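You operate a simulated robot arm through the tools that you are given. There is no shell and no other tool.

The job below is to be done with a simulated robot arm. You get a single attempt, and the scene is never put back.

TASK
Weave two rows on the table loom: levers 1 and 3 down, then levers 2 and 4.
Fine: beat each row in; leave the cloth lever and the loom brake.

The check looks at the end state, three seconds after you hand in, the way a careful person would. Anything else that was tipped, shoved, dropped, spilled or broken makes it a failure. Flat cloth is picked up by pressing the open fingertips on it (5 to 10 N) and closing them slowly along it; thin cloth reads only 2 to 8 mm in the jaws.

THE ROBOT
A 7-joint arm with a fingered hand, fixed in place. Base frame: the origin is at the foot of the arm, x ahead of it, y to its left, z up. Lengths are in mm, angles in rad, forces in N, time in s.
Its first joint turns from -1.204 to 3.002 rad. Payload 5 kg.
The tool frame sits at the grasp point between the pads (the TCP): z along the fingers, y along the line on which they close. The tips reach 32 mm beyond it. The gripper opens to 160 mm. The gripper's body begins 89 mm behind the TCP. The gripper is a hand of 3 fingers: y runs from the thumb to the fingers, the wrist lies at [0, 0, -252] in the tool frame, and closing takes about 1.5 s.
Orientation is told as [roll, pitch, yaw] about the base's x, y, z axes, in that order, counted from this pose: with the fingers straight down and closing along the base's y, the tool's x points along the base's -x, its y along +y and its z along -z.

THE INTERFACE
- The arm moves only by the tool drive_tool. Its argument "commands" is a list of rows, each an object of numbers (a shift or turn left out is 0, a gripper value left out holds the last): "tx", "ty", "tz": the shift along the base's x, y, z in m; "ax", "ay", "az": the turn, a rotation vector about the base's x, y, z in rad. In form: [{"tx": .., "ty": .., "tz": .., "ax": .., "ay": .., "az": ..}, ...]. A call has 1 to 20 rows; each row shifts and turns the commanded pose from where the row before left it. "hand" is the opening, from 0 (shut) to 1 (fully open), set as the call begins (left out, the last holds). Each row takes 0.2 s and may step no farther than 50 mm and 0.15 rad from the row before; otherwise, or with a gripper value out of range, the whole call is refused. A pose out of reach is approached as far as the arm can. The call stops where the force on the tool passes 40 N (or 10 N more than at its start, if that is more) or the arm is blocked; 0.2 s more then pass. The fingers move at their own pace (about 108 mm/s each) and stop on an object; they squeeze with about 23 N. The grip force told is the motor's: it shows also when the fingers shut on nothing. Time passes only in rows, and 0.2 s behind the last, so rows that do not move let the fingers close. The reply holds the time, the measured pose of the TCP, the force on the tool along the base axes, the opening and the grip force, in the units named above and with some noise, with the torque about the TCP (base axes, N m) and any sound that the robot's microphone picked up.
- Cameras (640 x 400 px; columns grow to the right, rows downward): "scene" is fixed at [219.7, 500.3, 1723.2]; the picture's right is [-0.97, -0.25, 0.00], its down [-0.10, 0.37, -0.92] and it looks along [0.23, -0.89, -0.38] (base axes); focal length 309 px, centre (320, 200). "wrist" rides on the gripper at [65, -4, -116] in the tool frame; the picture's right is [0.06, 1.00, 0.00], its down [-0.87, 0.05, -0.49] and it looks along [-0.49, 0.03, 0.87] (tool axes); focal length 261 px, centre (320, 200).
- snapshot(camera): a new picture of that camera. It takes no simulated time.
- slide_trunk(by): slides the trunk up (or, below 0, down) by that many mm; the arm rides with it, the base frame stays. It gives what a move gives, with no picture.
- set_fingers(finger1, finger2, thumb_bend): sets how far each is bent, from 0 (flat) to 1 (curled in); at 0.3 the hand is open as for a grip, at 0.7 the pads meet at the TCP. One left out holds its place. A second passes; each finger stops where it meets its share of the squeeze, and holds until it gets a number again. A gripper value or a shape takes the hand back. It gives what a move gives, with no picture; readings hold the bend of each and the force on the fingers (four entries, about 0 where the hand has none), thumb and palm.
- preshape(shape): the hand has 3 fingers and takes this shape, open, in about a second: jaw (thumb against the fingers, like two jaws); tri (thumb and two fingers); tip (a fingertip pinch); poke (one finger out to press); point (the index stretched); flat (the hand flat); cup (the hand cupped); fist (a fist). The gripper value then closes the fingers along that shape, each until it touches; the sizes above hold for jaw. It gives what a move gives, with no picture.
- pixel_to_xyz(camera, pixels): for up to 12 pixels [column, row] of the newest picture of that camera ("zoom" is the newest enlarged one), the place [x, y, z] in the base frame of the surface seen there, good to about 2 mm. It takes no simulated time.
- close_up(camera, box): a new picture of the part [left, top, right, bottom] of that camera's present view, enlarged. It takes no simulated time.
- sign_off(): hands the job in; it is judged then, once.

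Open the gripper and draw the arm clear of the work before you hand the job in, unless the task says otherwise.

The tools are called after "Request:" as name(argument=value, ...) on one line, values as JSON. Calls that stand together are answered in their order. drive_tool: Moves the arm, as the interface text tells. Its arguments: {"type":"object","properties":{"commands":{"type":"array","items":{"type":"object","properties":{"tx":{"type":"number"},"ty":{"type":"number"},"tz":{"type":"number"},"ax":{"type":"number"},"ay":{"type":"number"},"az":{"type":"number"}}}},"hand":{"type":"number"}},"required":["commands"]} The other tools are called the same way: slide_trunk (by) slides the trunk up or down; preshape (shape) gives the hand a shape; set_fingers (finger1, finger2, thumb_bend) moves the fingers one by one; snapshot (camera) takes a picture; pixel_to_xyz (camera, pixels) gives the place of the surface under pixels of a picture; close_up (camera, box) takes an enlarged picture of a part of a camera's view; sign_off () hands the job in.

At the start:

```text
time_s: 0.0
tcp_pos: [402.2, -565.0, 1588.2]
ee_rot: [0.003, 0.0, -0.001]
wrist_force: [0.1, -0.2, -0.3]
wrist_torque: [0.0, -0.02, -0.01]
finger_gap: 159.9
grip_force: 0.0
shape: jaw
bend: [0.3, 0.3, 0.3]
finger forces: [0.0, 0.0, 0.1, 0.0, 0.0, 0.0]
trunk travel left (down, up): [-829.0, 111.0]
```

scene: 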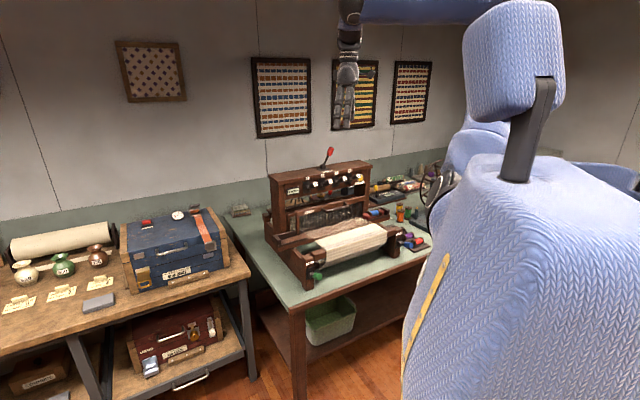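
wrist: 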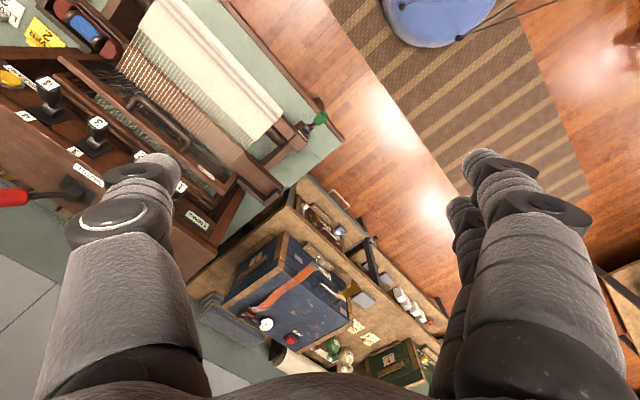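

The scene picture shows a table loom around (320,220) with a red-knobbed lever at (328,155), a row of levers/knobs around (290-350,183). I take enlarged pictures to identify the parts.

Request:
close_up(camera="scene", box=[250, 140, 410, 240])

Request:
close_up(camera="scene", box=[260, 140, 390, 220])

Request:
close_up(camera="wrist", box=[0, 0, 340, 230])

```text
4.00 times, centred on (330, 190) of scene
```

zoom: 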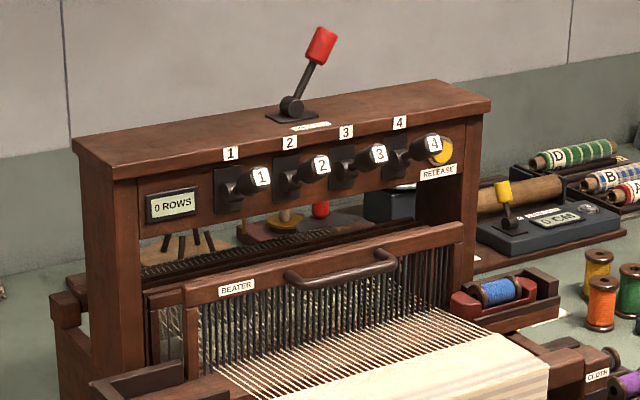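

```text
4.92 times, centred on (325, 180) of scene
```

zoom: 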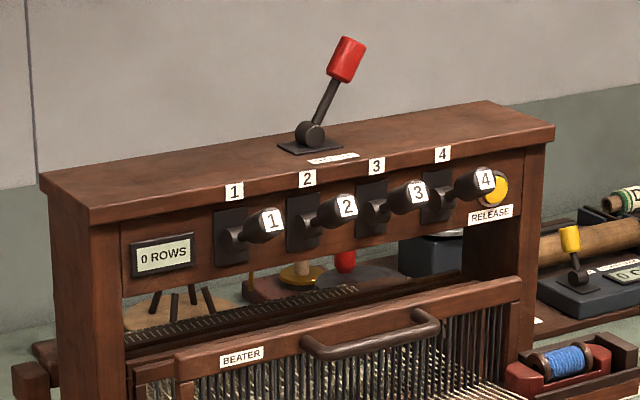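

```text
1.74 times, centred on (170, 115) of wrist
```

zoom: 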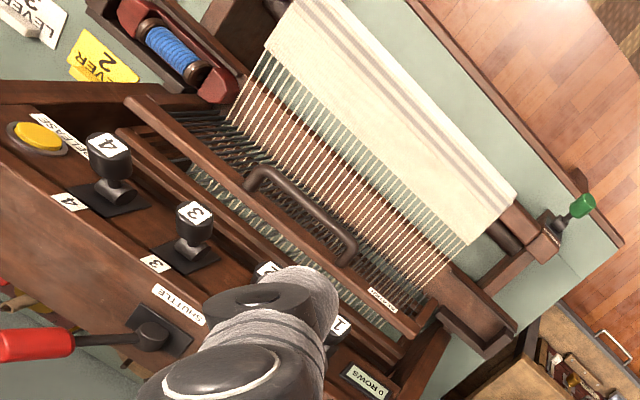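

The loom has levers 1–4, a yellow RELEASE button, a red SHUTTLE lever on top, a BEATER handle, and a "0 ROWS" counter. I look more closely at the rest (notes, cloth lever, brake).

Request:
close_up(camera="scene", box=[350, 160, 450, 260])

Request:
close_up(camera="scene", box=[260, 210, 420, 300])

Request:
close_up(camera="wrist", box=[0, 0, 140, 90])

Request:
close_up(camera="wrist", box=[0, 80, 240, 240])

```text
4.00 times, centred on (400, 210) of scene
```

zoom: 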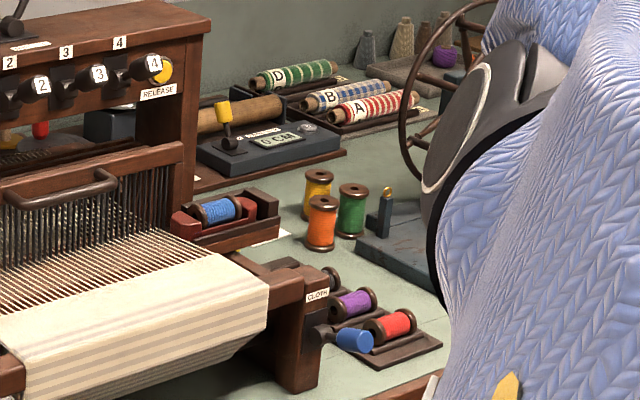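

```text
4.00 times, centred on (340, 255) of scene
```

zoom: 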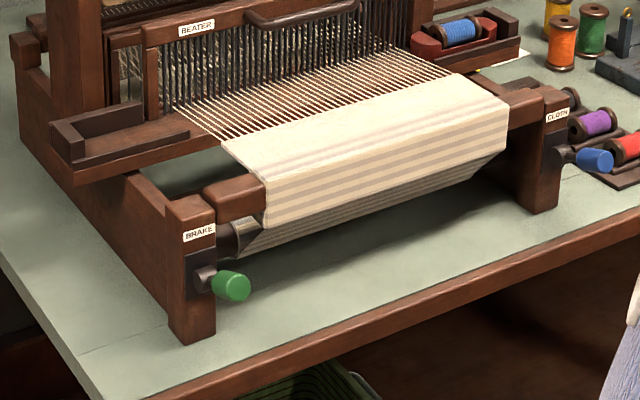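

```text
4.44 times, centred on (70, 45) of wrist
```

zoom: 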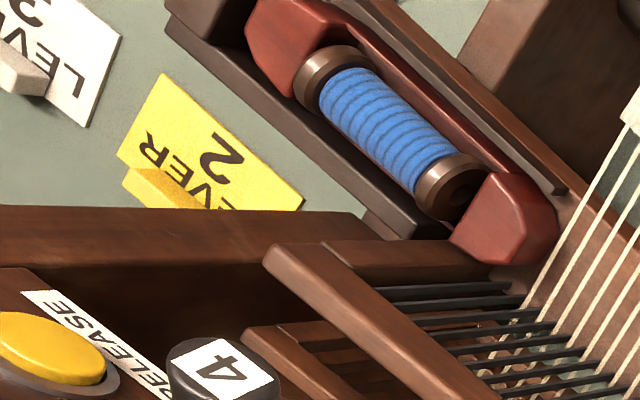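

```text
2.50 times, centred on (120, 160) of wrist
```

zoom: 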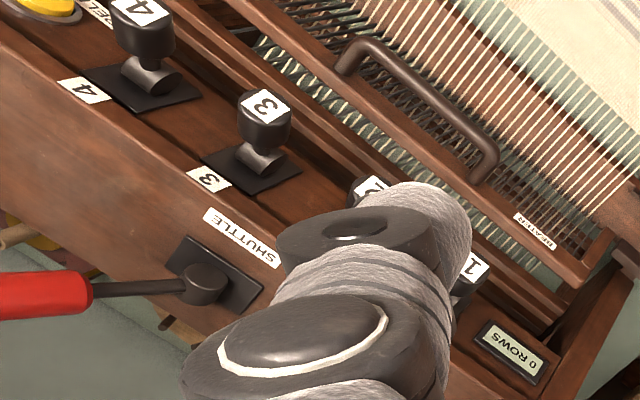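

The scene shows BRAKE (green) and CLOTH (blue) levers to be left alone. Now I take 3D positions of the levers, shuttle lever, release button and beater.

Request:
close_up(camera="scene", box=[260, 140, 390, 220])

Request:
pixel_to_xyz(camera="zoom", pixels=[[270, 221], [345, 206], [417, 192], [485, 179], [500, 190], [346, 60], [312, 130], [236, 193], [308, 180], [377, 168], [370, 345], [160, 260]])

Request:
pixel_to_xyz(camera="zoom", pixels=[[230, 240], [302, 222], [374, 208], [440, 195], [310, 345], [430, 320], [240, 356], [510, 290], [45, 185], [545, 130], [90, 220], [480, 105]])

```text
4.92 times, centred on (325, 180) of scene
```

zoom: 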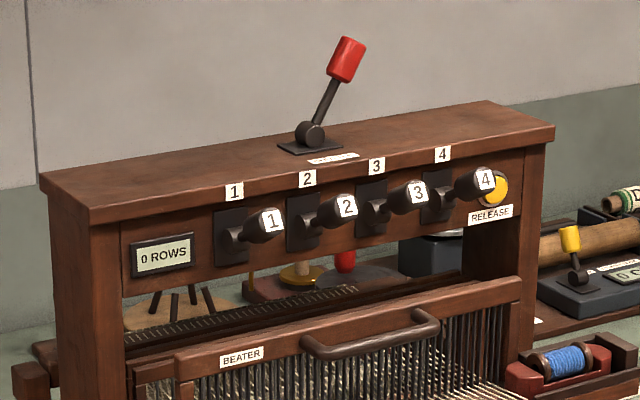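

```text
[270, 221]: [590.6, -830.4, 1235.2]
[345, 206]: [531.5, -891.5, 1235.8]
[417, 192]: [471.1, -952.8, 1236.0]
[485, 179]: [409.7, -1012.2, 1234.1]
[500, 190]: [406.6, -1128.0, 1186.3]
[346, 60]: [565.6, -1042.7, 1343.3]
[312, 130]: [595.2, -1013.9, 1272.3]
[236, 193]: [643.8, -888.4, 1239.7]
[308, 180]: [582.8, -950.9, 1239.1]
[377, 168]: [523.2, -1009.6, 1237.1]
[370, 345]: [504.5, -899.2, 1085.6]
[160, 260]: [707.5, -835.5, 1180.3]
```

```text
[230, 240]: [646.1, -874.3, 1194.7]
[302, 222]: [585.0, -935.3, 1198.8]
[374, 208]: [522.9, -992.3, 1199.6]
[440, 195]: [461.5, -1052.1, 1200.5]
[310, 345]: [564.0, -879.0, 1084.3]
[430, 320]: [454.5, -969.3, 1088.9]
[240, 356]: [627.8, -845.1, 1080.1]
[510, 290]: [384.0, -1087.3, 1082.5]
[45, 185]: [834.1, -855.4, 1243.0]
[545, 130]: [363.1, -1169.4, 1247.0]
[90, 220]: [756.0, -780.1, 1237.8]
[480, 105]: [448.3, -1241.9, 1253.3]
```

Lever knobs run along direction (-0.71,-0.71), spaced ~85 mm, at z≈1235; the loom faces (-0.71,+0.71). I turn the hand by -0.785 rad in yaw so that the wrist camera looks at the loom front, staying at this height.

Request:
drive_tool(commands=[{"az": -0.131}, {"az": -0.131}, {"az": -0.131}, {"az": -0.131}, {"az": -0.131}, {"az": -0.13}, {}])

Request:
snapshot(camera="wrist")

Request:
snapshot(camera="scene")

```text
time_s: 1.6
tcp_pos: [402.2, -563.9, 1587.9]
ee_rot: [0.0, 0.001, -0.786]
wrist_force: [-0.5, -0.1, -0.1]
wrist_torque: [0.0, 0.0, -0.01]
finger_gap: 159.9
grip_force: 0.0
shape: jaw
bend: [0.3, 0.3, 0.3]
finger forces: [0.1, 0.0, 0.0, 0.0, 0.0, 0.0]
trunk travel left (down, up): [-829.0, 111.0]
```

```text
taken
```

wrist: 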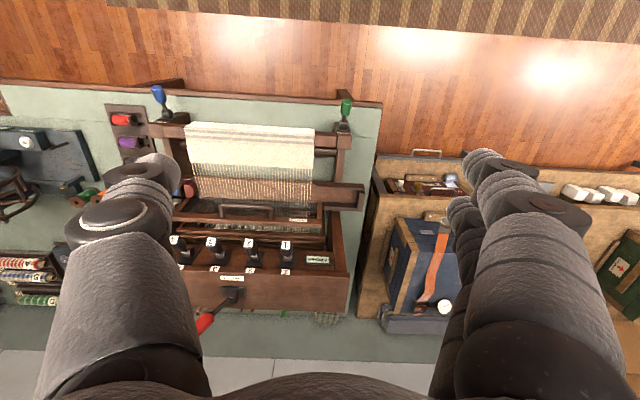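

```text
taken
```

scene: 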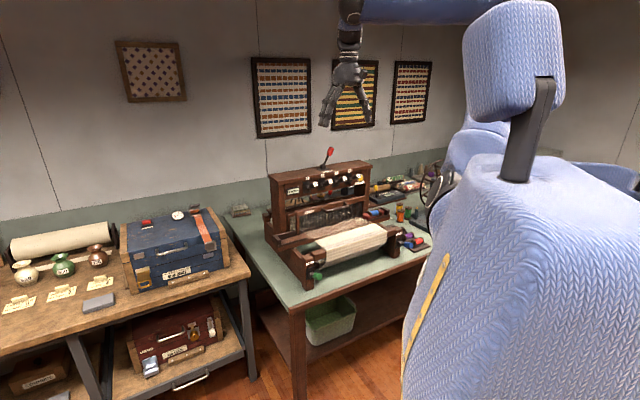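

I query table and loom-part positions in the wrist view, and view the loom enlarged.

Request:
pixel_to_xyz(camera="wrist", pixels=[[360, 130], [248, 203], [215, 208], [275, 209], [300, 217], [250, 215], [205, 322], [230, 293], [348, 170], [330, 195], [250, 185], [286, 244]])

Request:
close_up(camera="wrist", box=[150, 90, 370, 230])

Request:
close_up(camera="wrist", box=[150, 200, 370, 340])

```text
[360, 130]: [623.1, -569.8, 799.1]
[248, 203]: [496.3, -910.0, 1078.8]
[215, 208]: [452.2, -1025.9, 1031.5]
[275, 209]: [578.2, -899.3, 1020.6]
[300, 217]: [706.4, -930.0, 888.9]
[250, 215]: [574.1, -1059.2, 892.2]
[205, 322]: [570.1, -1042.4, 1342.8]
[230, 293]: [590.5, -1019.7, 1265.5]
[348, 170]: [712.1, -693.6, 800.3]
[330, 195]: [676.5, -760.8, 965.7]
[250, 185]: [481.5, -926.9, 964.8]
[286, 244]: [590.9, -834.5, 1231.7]
```

```text
2.86 times, centred on (260, 160) of wrist
```

zoom: 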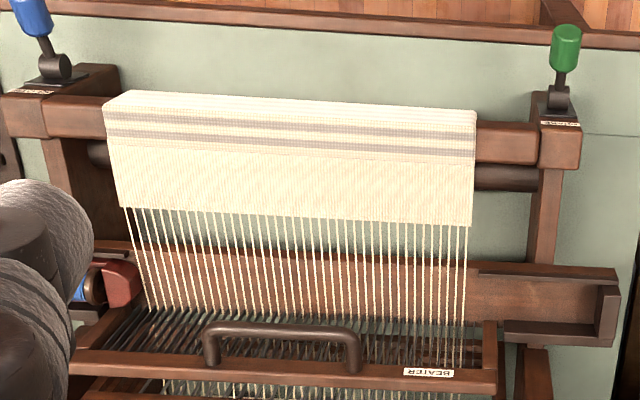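

```text
2.86 times, centred on (260, 270) of wrist
```

zoom: 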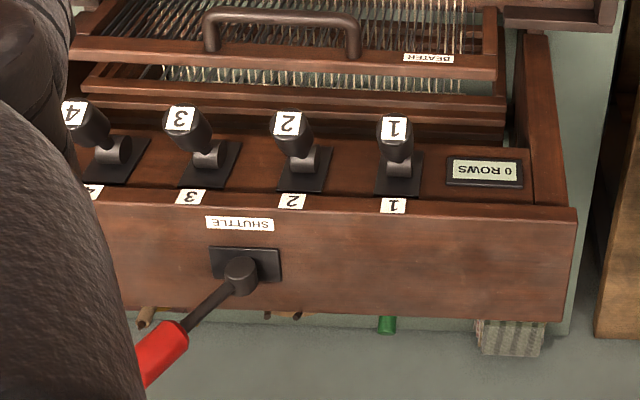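

Table top is at z≈800 and the shuttle lever leans to the right (knob at ~(568,-1042,1343)). I try the "poke" hand shape to see where the extended fingertip lies.

Request:
preshape(shape="poke")

Request:
snapshot(camera="wrist")

Request:
close_up(camera="scene", box=[280, 0, 440, 150])

```text
time_s: 2.5
tcp_pos: [403.3, -564.0, 1588.0]
ee_rot: [0.001, 0.001, -0.786]
wrist_force: [0.3, -0.2, 0.3]
wrist_torque: [0.0, -0.01, -0.01]
finger_gap: 0.2
grip_force: 0.0
shape: poke
bend: [1.0, 1.0, 0.46]
finger forces: [0.0, 0.0, 0.1, 0.0, 0.0, 0.1]
trunk travel left (down, up): [-829.0, 111.0]
```

```text
taken
```

wrist: 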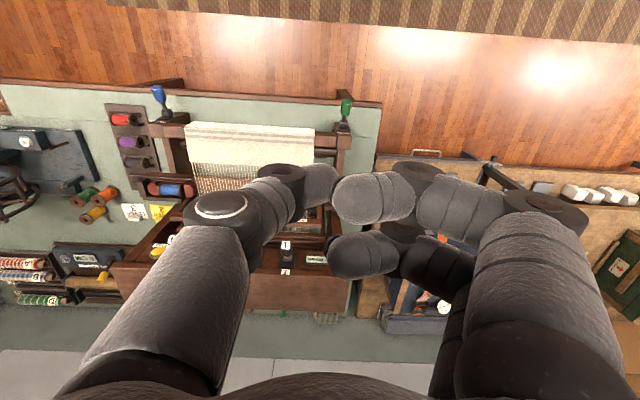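

```text
2.67 times, centred on (360, 75) of scene
```

zoom: 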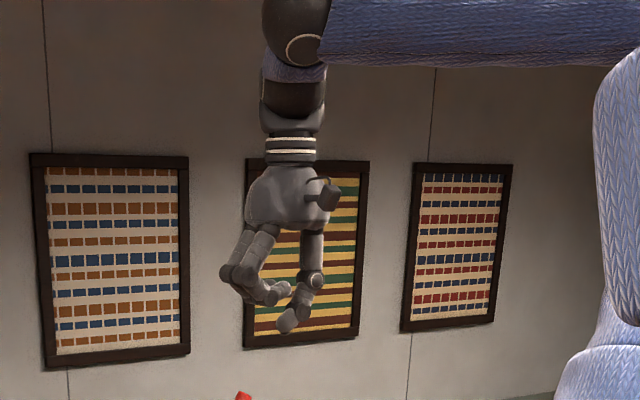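

In poke shape the thumb extends (tip around pixel (320,180)). I measure the tip and enlarge the notes near the shuttle box at (135,212),(160,212).

Request:
pixel_to_xyz(camera="wrist", pixels=[[320, 172], [320, 200], [328, 185], [300, 190], [345, 205], [345, 255], [135, 211], [160, 211]])

Request:
close_up(camera="wrist", box=[110, 170, 200, 230])

Request:
close_up(camera="wrist", box=[0, 90, 200, 310])

Request:
close_up(camera="wrist", box=[240, 150, 440, 290])

```text
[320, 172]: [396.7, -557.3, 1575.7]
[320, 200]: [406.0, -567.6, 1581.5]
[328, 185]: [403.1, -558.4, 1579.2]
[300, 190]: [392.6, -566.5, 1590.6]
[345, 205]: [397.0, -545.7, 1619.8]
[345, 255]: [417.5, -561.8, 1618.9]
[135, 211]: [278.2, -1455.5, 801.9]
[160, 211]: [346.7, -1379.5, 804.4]
```

```text
6.67 times, centred on (155, 200) of wrist
```

zoom: 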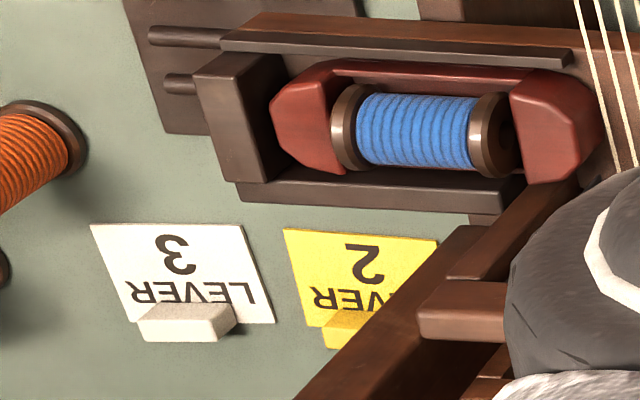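

```text
1.82 times, centred on (100, 200) of wrist
```

zoom: 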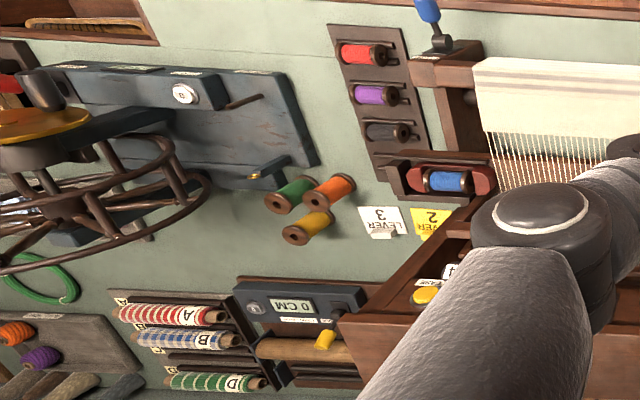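

```text
2.86 times, centred on (340, 220) of wrist
```

zoom: 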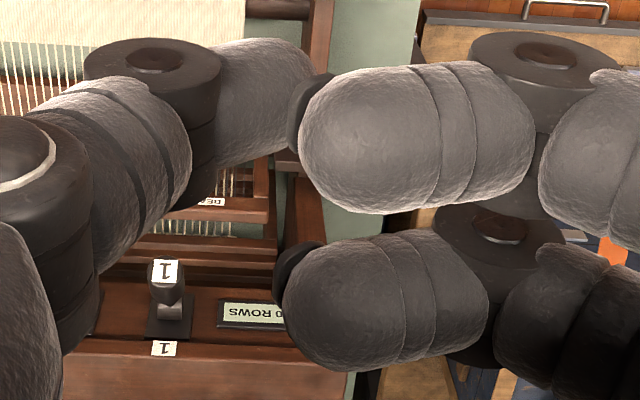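

The tips are known now. I query where the arm's links are, to judge the shoulder height and reach.

Request:
pixel_to_xyz(camera="scene", pixels=[[370, 10], [420, 10], [470, 8], [352, 10], [470, 150], [500, 110], [485, 165], [540, 180], [515, 50], [350, 40]])

Request:
close_up(camera="scene", box=[320, 0, 640, 200])

```text
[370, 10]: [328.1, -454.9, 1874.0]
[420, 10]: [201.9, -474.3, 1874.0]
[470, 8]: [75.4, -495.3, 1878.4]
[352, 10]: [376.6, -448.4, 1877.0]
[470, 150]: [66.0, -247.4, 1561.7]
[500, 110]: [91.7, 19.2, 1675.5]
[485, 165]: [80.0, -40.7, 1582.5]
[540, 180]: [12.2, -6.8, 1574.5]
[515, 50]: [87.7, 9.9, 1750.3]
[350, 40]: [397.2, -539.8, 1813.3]
```

```text
2.00 times, centred on (480, 100) of scene
```

zoom: 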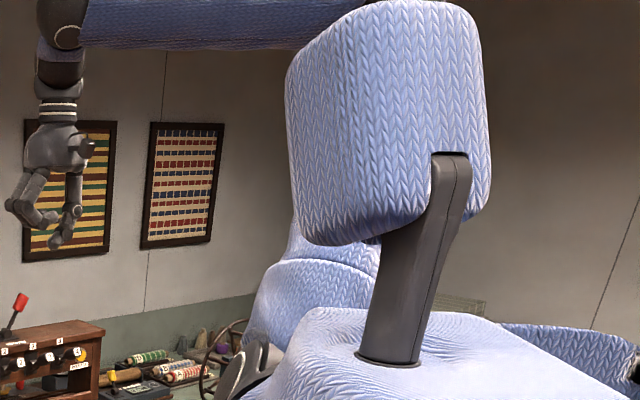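

The shoulder is near z≈1500 and the forearm horizontal at z≈1880, so the trunk height suits. I close the jaw hand into a compact poker and yaw it so the closing line lies along the loom's depth.

Request:
preshape(shape="jaw")

Request:
drive_tool(commands=[{"az": 0.1428}, {"az": 0.1428}, {"az": 0.1428}, {"az": 0.1428}, {"az": 0.1428}, {"az": 0.1428}, {"az": 0.1428}, {"az": 0.1428}, {"az": 0.1428}, {"az": 0.1428}, {"az": 0.1428}, {}], hand=0)

Request:
snapshot(camera="wrist")

```text
time_s: 3.4
tcp_pos: [403.0, -564.0, 1588.4]
ee_rot: [0.0, 0.001, -0.786]
wrist_force: [0.0, 0.4, 0.1]
wrist_torque: [-0.03, -0.01, -0.01]
finger_gap: 159.8
grip_force: 0.2
shape: jaw
bend: [0.3, 0.3, 0.3]
finger forces: [0.0, 0.0, 0.0, 0.1, 0.1, 0.0]
trunk travel left (down, up): [-829.0, 111.0]
```

```text
time_s: 6.0
tcp_pos: [402.6, -564.2, 1588.9]
ee_rot: [0.001, -0.001, 0.786]
wrist_force: [-0.9, -0.3, -0.2]
wrist_torque: [0.03, -0.01, -0.01]
finger_gap: 0.0
grip_force: 23.0
shape: jaw
bend: [0.65, 0.65, 0.67]
finger forces: [0.0, 0.1, 0.0, 0.0, 0.0, 0.1]
trunk travel left (down, up): [-829.0, 111.0]
```

```text
taken
```

wrist: 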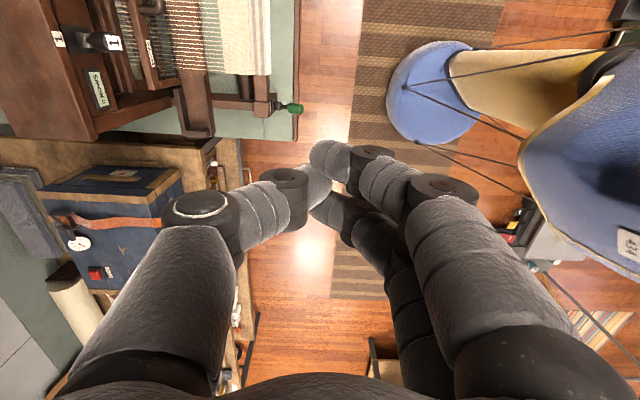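

Jaw is closed. Now I tilt the tool 45° outward toward the loom while moving to high above lever 1 (TCP staying above z≈1520).

Request:
drive_tool(commands=[{"tx": 0.03, "ty": -0.038, "tz": -0.008, "ax": -0.0926, "ay": -0.0926}, {"tx": 0.03, "ty": -0.038, "tz": -0.008, "ax": -0.0926, "ay": -0.0926}, {"tx": 0.03, "ty": -0.038, "tz": -0.008, "ax": -0.0926, "ay": -0.0926}, {"tx": 0.03, "ty": -0.038, "tz": -0.008, "ax": -0.0926, "ay": -0.0926}, {"tx": 0.03, "ty": -0.038, "tz": -0.008, "ax": -0.0926, "ay": -0.0926}, {"tx": 0.03, "ty": -0.038, "tz": -0.008, "ax": -0.0926, "ay": -0.0926}, {}])

Request:
snapshot(camera="wrist")

Request:
snapshot(camera="scene")

```text
time_s: 7.6
tcp_pos: [582.9, -789.6, 1541.0]
ee_rot: [-0.788, -0.001, 0.786]
wrist_force: [-0.3, 0.4, 0.2]
wrist_torque: [0.0, -0.02, -0.03]
finger_gap: 0.0
grip_force: 23.0
shape: jaw
bend: [0.65, 0.65, 0.67]
finger forces: [0.1, 0.1, 0.0, 0.0, 0.0, 0.1]
trunk travel left (down, up): [-829.0, 111.0]
```

```text
taken
```

wrist: 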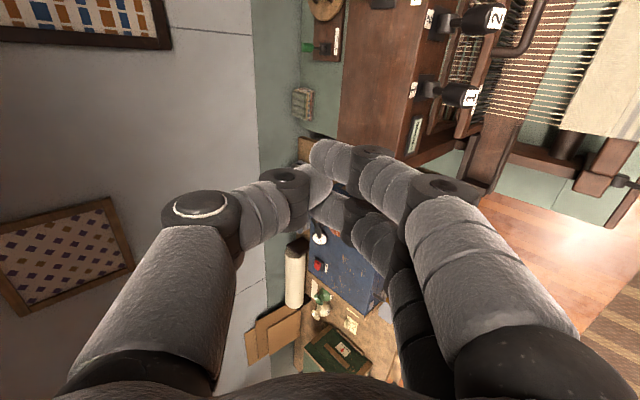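

```text
taken
```

scene: 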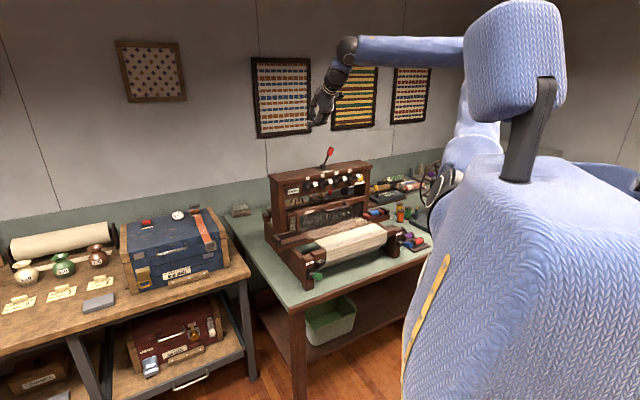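

The pose was reached. I enlarge the levers for finer geometry before descending.

Request:
close_up(camera="scene", box=[298, 170, 362, 210])

Request:
close_up(camera="wrist", box=[380, 0, 640, 170])

Request:
pixel_to_xyz(camera="wrist", pixels=[[470, 95], [455, 94], [445, 93], [474, 88], [495, 17], [480, 17], [465, 17], [419, 90], [413, 90], [435, 22], [440, 15]])

```text
10.00 times, centred on (330, 190) of scene
```

zoom: 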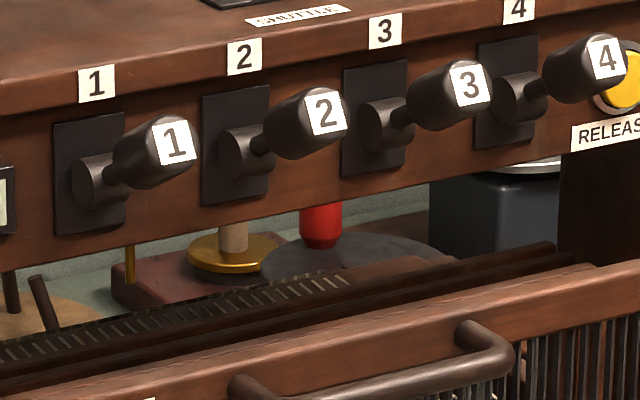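

```text
2.35 times, centred on (510, 85) of wrist
```

zoom: 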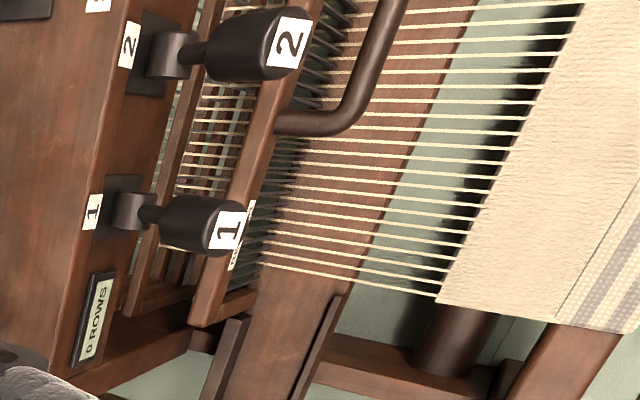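

```text
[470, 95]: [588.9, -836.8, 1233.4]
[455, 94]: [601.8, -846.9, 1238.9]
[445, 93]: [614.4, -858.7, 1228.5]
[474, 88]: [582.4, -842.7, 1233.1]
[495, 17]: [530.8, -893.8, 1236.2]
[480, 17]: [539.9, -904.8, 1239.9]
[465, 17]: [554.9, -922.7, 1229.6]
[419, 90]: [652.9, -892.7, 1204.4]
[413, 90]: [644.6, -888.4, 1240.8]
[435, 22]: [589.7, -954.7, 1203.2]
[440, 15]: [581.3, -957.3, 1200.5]
```

Lever 1 knob top is at about (602,-847,1239). I descend to TCP z≈1310 over it (tip will be ~40 mm above the knob) and check.

Request:
drive_tool(commands=[{"tx": 0.003, "ty": -0.04}, {"tz": -0.046}, {"tz": -0.046}, {"tz": -0.046}, {"tz": -0.046}, {"tz": -0.046}, {}])

Request:
snapshot(camera="wrist")

Request:
close_up(camera="scene", box=[260, 130, 390, 220])

```text
time_s: 9.2
tcp_pos: [587.8, -831.7, 1310.9]
ee_rot: [-0.787, -0.002, 0.787]
wrist_force: [-0.3, 0.3, -0.1]
wrist_torque: [0.01, -0.01, 0.02]
finger_gap: 0.0
grip_force: 23.0
shape: jaw
bend: [0.65, 0.65, 0.67]
finger forces: [0.1, 0.0, 0.0, 0.1, 0.0, 0.0]
trunk travel left (down, up): [-829.0, 111.0]
```

```text
taken
```

wrist: 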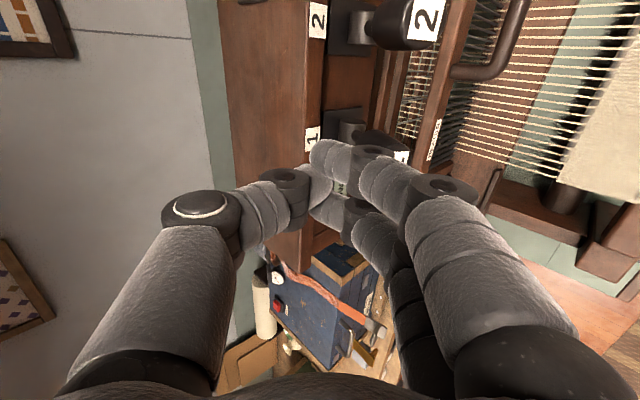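

```text
4.44 times, centred on (325, 175) of scene
```

zoom: 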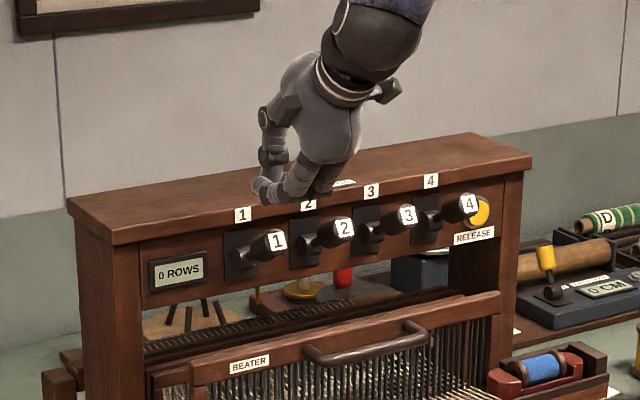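

The hand hovers in front of the castle near lever 1. I check fingertip surface positions in the picture.

Request:
pixel_to_xyz(camera="zoom", pixels=[[262, 188], [272, 196], [290, 185], [300, 175], [320, 185], [275, 200], [258, 180], [335, 170]])

Request:
close_up(camera="scene", box=[300, 155, 348, 185])

Request:
close_up(camera="wrist", box=[240, 80, 480, 230])

```text
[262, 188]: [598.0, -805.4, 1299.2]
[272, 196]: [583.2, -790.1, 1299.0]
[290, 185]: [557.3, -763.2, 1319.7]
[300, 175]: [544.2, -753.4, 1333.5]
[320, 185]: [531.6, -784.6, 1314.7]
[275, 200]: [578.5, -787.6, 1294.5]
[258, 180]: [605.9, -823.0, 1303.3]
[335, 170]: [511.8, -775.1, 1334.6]
```

```text
13.33 times, centred on (324, 170) of scene
```

zoom: 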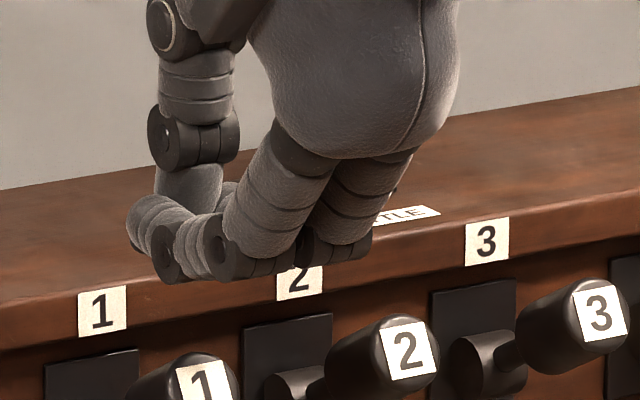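

```text
2.67 times, centred on (360, 155) of wrist
```

zoom: 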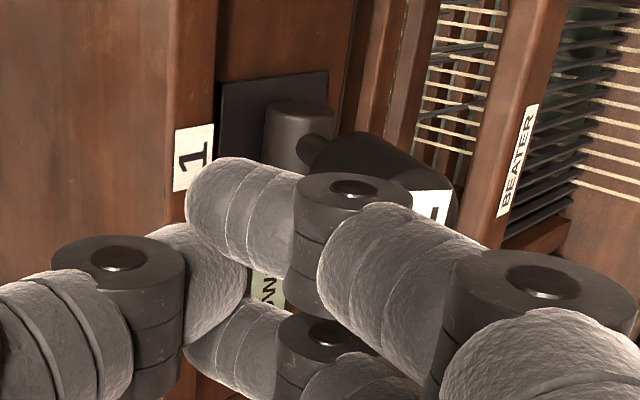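

The closed fingers' distal segments form a nearly flat bar over knob 1. I lower in 10 mm rows and watch the force for contact.

Request:
drive_tool(commands=[{"tx": 0.0035, "ty": -0.0035, "tz": -0.01}, {"tz": -0.01}, {"tz": -0.01}, {"tz": -0.01}, {"tz": -0.008}])

Request:
close_up(camera="scene", box=[290, 150, 370, 210])

```text
time_s: 10.4
tcp_pos: [590.5, -836.2, 1261.5]
ee_rot: [-0.785, -0.002, 0.784]
wrist_force: [0.6, 1.2, 0.6]
wrist_torque: [0.03, -0.02, 0.04]
finger_gap: 0.1
grip_force: 23.3
shape: jaw
bend: [0.65, 0.65, 0.67]
finger forces: [0.0, 0.1, 0.0, 0.0, 0.1, 0.1]
trunk travel left (down, up): [-829.0, 111.0]
```

```text
6.67 times, centred on (330, 180) of scene
```

zoom: 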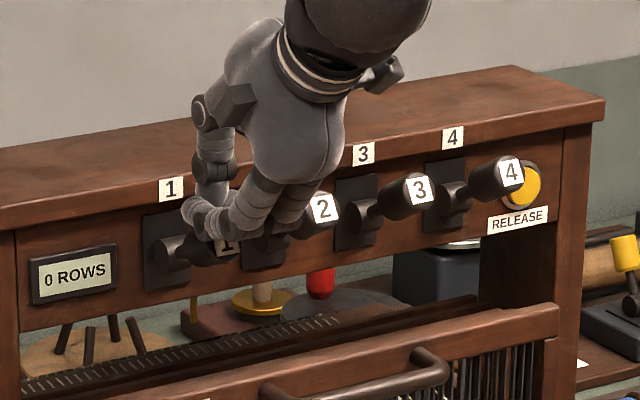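

The fingers sit right at knob 1 (force ~1 N). I continue pressing down in small rows.

Request:
drive_tool(commands=[{"tz": -0.008}, {"tz": -0.008}, {"tz": -0.008}, {"tz": -0.008}])

Request:
close_up(camera="scene", box=[290, 150, 370, 210])

```text
time_s: 11.4
tcp_pos: [590.7, -836.3, 1229.5]
ee_rot: [-0.786, 0.0, 0.787]
wrist_force: [0.6, 1.0, 0.3]
wrist_torque: [0.04, 0.0, -0.02]
finger_gap: 0.2
grip_force: 22.9
shape: jaw
bend: [0.65, 0.65, 0.67]
finger forces: [0.0, 0.9, 0.1, 0.0, 0.0, 0.1]
trunk travel left (down, up): [-829.0, 111.0]
```

```text
6.67 times, centred on (330, 180) of scene
```

zoom: 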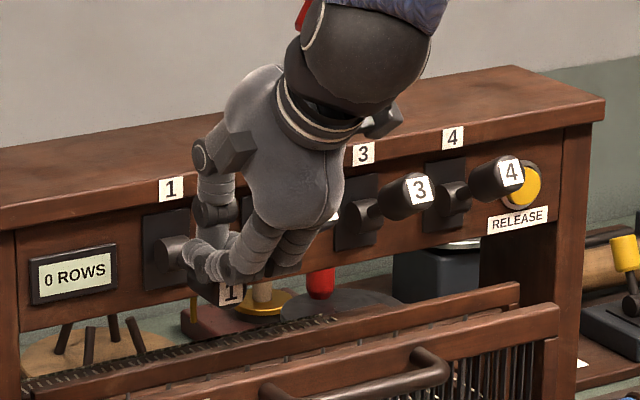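

Lever 1 is moving down easily and a shaft frame is rising behind. I continue down to the end of travel.

Request:
drive_tool(commands=[{"tz": -0.008}, {"tz": -0.008}, {"tz": -0.008}])

Request:
close_up(camera="scene", box=[290, 150, 370, 210])

```text
time_s: 12.2
tcp_pos: [591.5, -835.1, 1206.2]
ee_rot: [-0.785, -0.001, 0.785]
wrist_force: [0.9, 1.1, 1.6]
wrist_torque: [0.07, 0.0, -0.01]
finger_gap: 0.0
grip_force: 22.6
shape: jaw
bend: [0.65, 0.65, 0.67]
finger forces: [0.0, 0.1, 0.1, 0.0, 0.1, 0.1]
trunk travel left (down, up): [-829.0, 111.0]
```

```text
6.67 times, centred on (330, 180) of scene
```

zoom: 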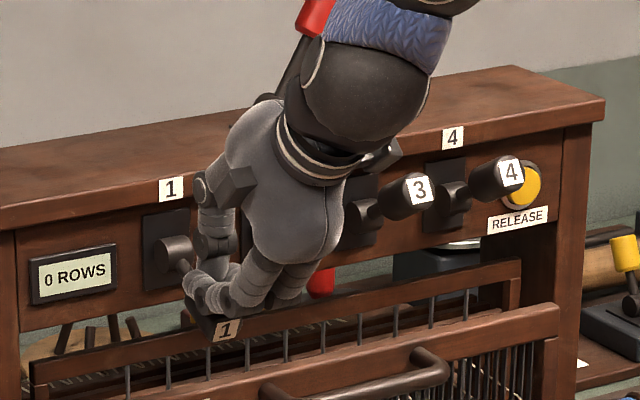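

Lever still moves with low force (1.6 N). Three more 7 mm rows down.

Request:
drive_tool(commands=[{"tz": -0.007}, {"tz": -0.007}, {"tz": -0.007}])

Request:
close_up(camera="scene", box=[290, 150, 370, 210])

```text
time_s: 13.0
tcp_pos: [591.3, -835.4, 1195.9]
ee_rot: [-0.801, -0.002, 0.782]
wrist_force: [-5.7, 7.3, 25.5]
wrist_torque: [-0.27, -0.37, 0.03]
finger_gap: 0.0
grip_force: 22.3
shape: jaw
bend: [0.66, 0.66, 0.69]
finger forces: [0.0, 0.0, 0.0, 0.0, 43.2, 0.0]
trunk travel left (down, up): [-829.0, 111.0]
stopped in row 3: the force on the tool passed its limit at 43 N (the readings are from after the stop); the commanded pose is now the measured one
```

```text
6.67 times, centred on (330, 180) of scene
```

zoom: 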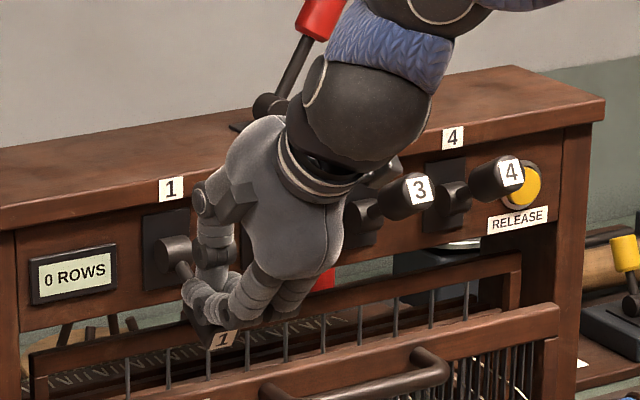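

Force rose to ~43 N at TCP z≈1196: the lever has met its stop. I lift the hand off and look whether lever 1 stays down.

Request:
drive_tool(commands=[{"tz": 0.01}, {"tz": 0.02}, {"tz": 0.04}, {"tz": 0.045}, {"tz": 0.045}, {"tz": 0.02}])

Request:
close_up(camera="scene", box=[260, 140, 390, 220])

Request:
snapshot(camera="wrist")

```text
time_s: 14.4
tcp_pos: [593.6, -836.9, 1371.4]
ee_rot: [-0.793, -0.002, 0.783]
wrist_force: [0.4, -0.7, -0.8]
wrist_torque: [0.01, 0.03, 0.06]
finger_gap: 0.0
grip_force: 23.0
shape: jaw
bend: [0.65, 0.66, 0.68]
finger forces: [0.0, 0.0, 0.0, 0.0, 0.1, 0.0]
trunk travel left (down, up): [-829.0, 111.0]
```

```text
4.92 times, centred on (325, 180) of scene
```

zoom: 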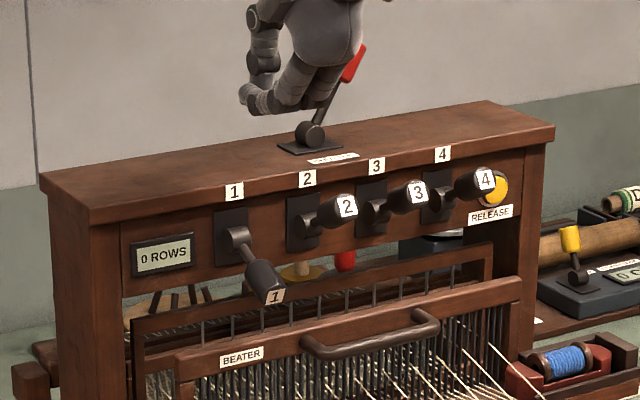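

```text
taken
```

wrist: 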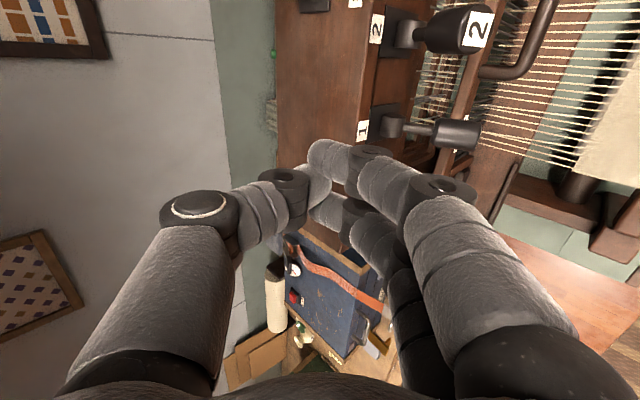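

Lever 1 stays down and its frame is up. Now I move along to lever 3 (TCP ≈ (472,-955)) at safe height.

Request:
drive_tool(commands=[{"tx": -0.0305, "ty": -0.0296}, {"tx": -0.0305, "ty": -0.0296}, {"tx": -0.0305, "ty": -0.0296}, {"tx": -0.0305, "ty": -0.0296}, {}])

Request:
close_up(camera="scene", box=[260, 130, 390, 220])

Request:
snapshot(camera="wrist")

```text
time_s: 15.6
tcp_pos: [468.8, -957.3, 1373.2]
ee_rot: [-0.793, -0.002, 0.783]
wrist_force: [0.4, 0.0, -0.5]
wrist_torque: [-0.03, 0.04, -0.03]
finger_gap: 0.1
grip_force: 22.8
shape: jaw
bend: [0.65, 0.66, 0.68]
finger forces: [0.0, 0.0, 0.1, 0.1, 0.1, 0.0]
trunk travel left (down, up): [-829.0, 111.0]
```

```text
4.44 times, centred on (325, 175) of scene
```

zoom: 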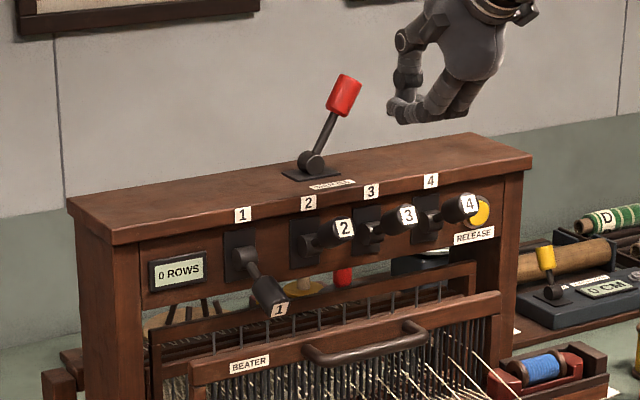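

```text
taken
```

wrist: 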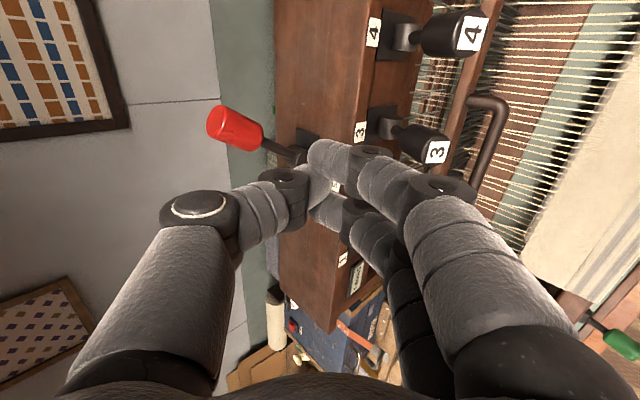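

TCP is over lever 3 (s≈345, f≈-1008). I descend to contact and press as for lever 1, down to TCP z≈1205.

Request:
drive_tool(commands=[{"tx": 0.002, "ty": 0.002, "tz": -0.036}, {"tz": -0.036}, {"tz": -0.036}, {"tz": -0.01}, {"tz": -0.01}, {"tz": -0.01}, {"tz": -0.01}])

Request:
close_up(camera="scene", box=[290, 140, 390, 220])

```text
time_s: 17.2
tcp_pos: [470.7, -954.5, 1221.5]
ee_rot: [-0.793, -0.002, 0.784]
wrist_force: [0.4, 0.1, 0.3]
wrist_torque: [-0.03, 0.0, -0.01]
finger_gap: 0.1
grip_force: 22.9
shape: jaw
bend: [0.66, 0.66, 0.68]
finger forces: [0.4, 0.0, 0.1, 0.1, 0.0, 0.0]
trunk travel left (down, up): [-829.0, 111.0]
```

```text
5.00 times, centred on (340, 180) of scene
```

zoom: 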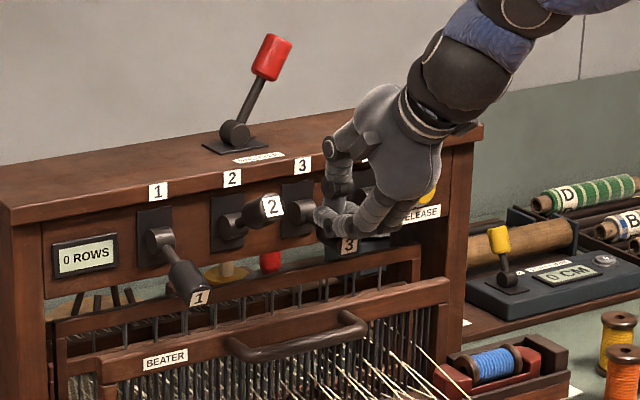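

Lever 3 is already moving down under the fingers. I press further in small rows to its stop.

Request:
drive_tool(commands=[{"tz": -0.007}, {"tz": -0.007}, {"tz": -0.006}, {"tz": -0.004}, {"tz": -0.004}])

Request:
close_up(camera="scene", box=[290, 140, 390, 220])

```text
time_s: 18.4
tcp_pos: [472.0, -953.4, 1197.9]
ee_rot: [-0.798, -0.002, 0.782]
wrist_force: [-2.6, 1.6, 11.7]
wrist_torque: [-0.24, -0.16, -0.07]
finger_gap: 0.1
grip_force: 23.1
shape: jaw
bend: [0.66, 0.66, 0.68]
finger forces: [0.0, 0.0, 0.0, 0.0, 0.0, 0.0]
trunk travel left (down, up): [-829.0, 111.0]
```

```text
5.00 times, centred on (340, 180) of scene
```

zoom: 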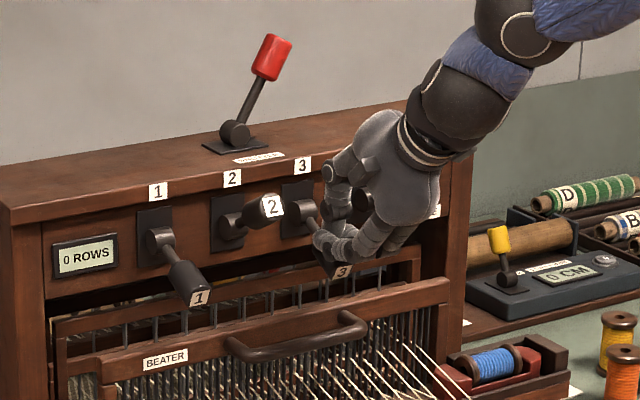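

Force is now 11.7 N at the end of travel. I press 3 mm more, then lift off and check.

Request:
drive_tool(commands=[{"tz": -0.003}, {}, {"tz": 0.02}, {"tz": 0.035}, {"tz": 0.04}, {"tz": 0.045}, {"tz": 0.045}, {"tz": 0.02}])

Request:
close_up(camera="scene", box=[260, 140, 390, 220])

Request:
pixel_to_xyz(camera="zoom", pixels=[[265, 280], [275, 298], [410, 255], [418, 268], [346, 60], [330, 90], [312, 132], [310, 345], [360, 345], [410, 330], [310, 300], [480, 260]])

```text
time_s: 20.2
tcp_pos: [470.2, -952.1, 1395.3]
ee_rot: [-0.793, 0.0, 0.784]
wrist_force: [-0.3, 0.1, -0.3]
wrist_torque: [-0.01, -0.01, 0.02]
finger_gap: 0.0
grip_force: 23.3
shape: jaw
bend: [0.66, 0.66, 0.68]
finger forces: [0.0, 0.0, 0.1, 0.0, 0.0, 0.1]
trunk travel left (down, up): [-829.0, 111.0]
```

```text
4.92 times, centred on (325, 180) of scene
```

zoom: 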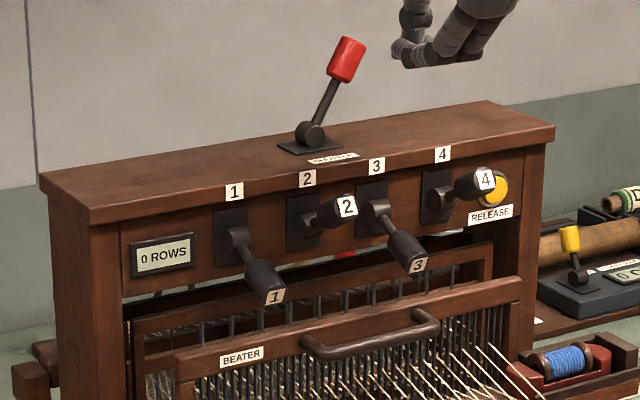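

```text
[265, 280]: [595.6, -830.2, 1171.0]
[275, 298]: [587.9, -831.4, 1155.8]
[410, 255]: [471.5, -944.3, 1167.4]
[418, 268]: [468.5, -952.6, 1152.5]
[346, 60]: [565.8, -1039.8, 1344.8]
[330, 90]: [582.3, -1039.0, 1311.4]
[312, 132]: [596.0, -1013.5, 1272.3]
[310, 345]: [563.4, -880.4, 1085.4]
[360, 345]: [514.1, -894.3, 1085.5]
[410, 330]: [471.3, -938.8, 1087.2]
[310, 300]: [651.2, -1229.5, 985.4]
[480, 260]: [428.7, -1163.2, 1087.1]
```

Levers 1 and 3 are latched down and both frames are up. Next I go to the right-hand side of the red shuttle knob (at (566,-1040,1344)) at height, before swinging it left.

Request:
drive_tool(commands=[{"tx": -0.021, "ty": -0.021, "tz": 0.01}, {"tx": -0.021, "ty": -0.021, "tz": 0.01}, {"tx": 0.03, "ty": -0.03}, {"tx": 0.03, "ty": -0.03}, {"tx": 0.03, "ty": -0.03}, {}])

Request:
close_up(camera="scene", box=[260, 110, 420, 220])

Request:
snapshot(camera="wrist")

```text
time_s: 21.6
tcp_pos: [517.7, -1085.8, 1418.3]
ee_rot: [-0.795, -0.001, 0.782]
wrist_force: [0.0, 0.4, -0.4]
wrist_torque: [0.01, -0.01, 0.0]
finger_gap: 0.0
grip_force: 22.8
shape: jaw
bend: [0.66, 0.66, 0.68]
finger forces: [0.1, 0.0, 0.0, 0.1, 0.1, 0.1]
trunk travel left (down, up): [-829.0, 111.0]
```

```text
3.64 times, centred on (340, 165) of scene
```

zoom: 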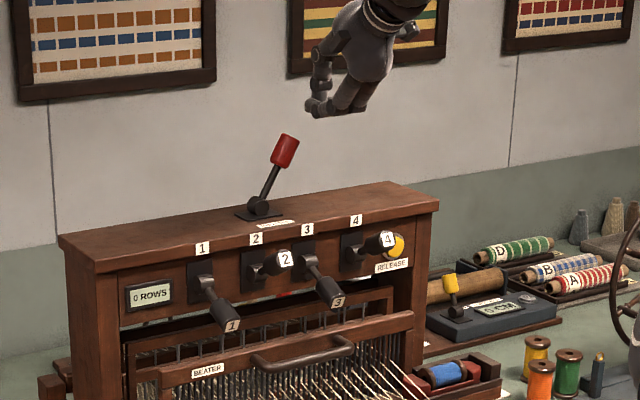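

```text
taken
```

wrist: 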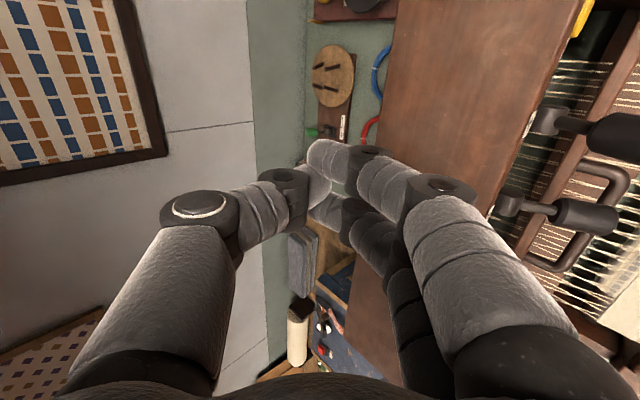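

TCP at s≈402, f≈-1134, right of the knob. I lower to TCP z≈1350, still ~25 mm to the right of the knob.

Request:
drive_tool(commands=[{"tz": -0.03}, {"tz": -0.03}, {"tz": -0.008}, {}])

Request:
close_up(camera="scene", box=[290, 130, 370, 190])

Request:
snapshot(camera="wrist")

```text
time_s: 22.6
tcp_pos: [520.5, -1086.5, 1347.3]
ee_rot: [-0.795, -0.004, 0.783]
wrist_force: [-0.4, -0.2, -0.8]
wrist_torque: [-0.01, -0.01, -0.02]
finger_gap: 0.1
grip_force: 23.1
shape: jaw
bend: [0.66, 0.66, 0.68]
finger forces: [0.0, 0.0, 0.0, 0.0, 0.0, 0.0]
trunk travel left (down, up): [-829.0, 111.0]
```

```text
6.67 times, centred on (330, 160) of scene
```

zoom: 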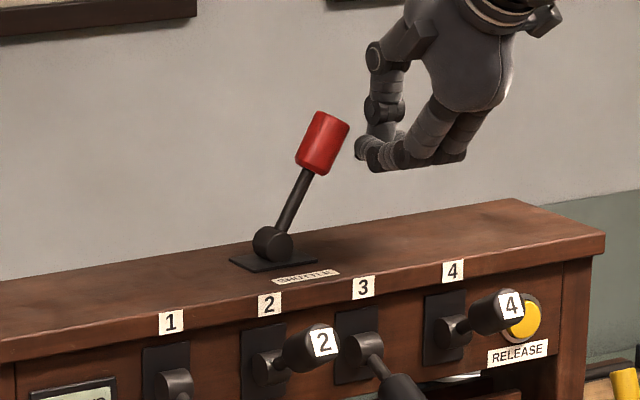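

```text
taken
```

wrist: 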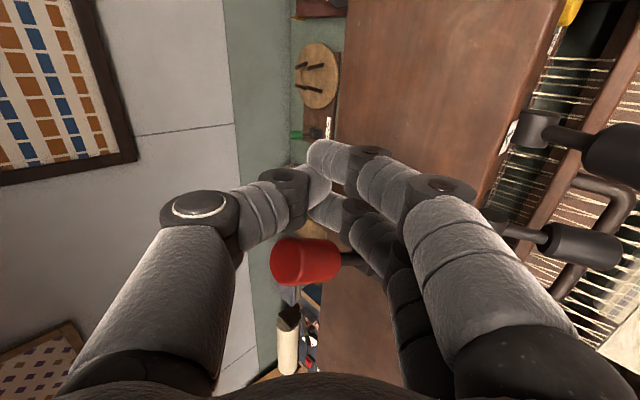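

The fingers are to the right of the red knob at its height. I sweep left (base +x,+y) in 10–12 mm rows, watching force.

Request:
drive_tool(commands=[{"tx": 0.0085, "ty": 0.0085}, {"tx": 0.0085, "ty": 0.0085}, {"tx": 0.0085, "ty": 0.0085}, {"tx": 0.0085, "ty": 0.0085}, {"tx": 0.0085, "ty": 0.0085}])

Request:
close_up(camera="scene", box=[290, 130, 370, 190])

```text
time_s: 23.8
tcp_pos: [562.3, -1042.5, 1349.4]
ee_rot: [-0.795, -0.001, 0.782]
wrist_force: [-0.1, 0.0, -0.2]
wrist_torque: [0.02, -0.04, 0.01]
finger_gap: 0.2
grip_force: 23.3
shape: jaw
bend: [0.66, 0.66, 0.68]
finger forces: [0.0, 0.0, 0.0, 0.1, 0.0, 0.0]
trunk travel left (down, up): [-829.0, 111.0]
```

```text
6.67 times, centred on (330, 160) of scene
```

zoom: 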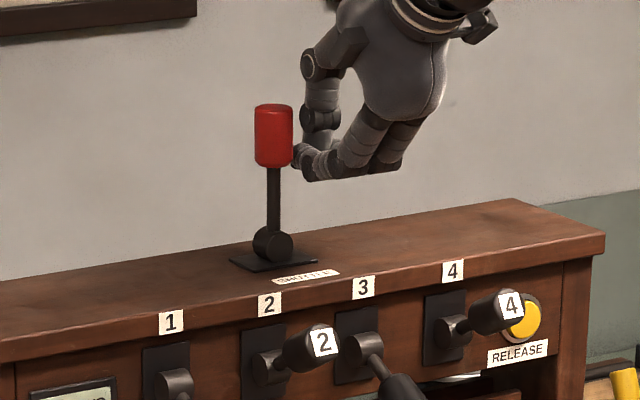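

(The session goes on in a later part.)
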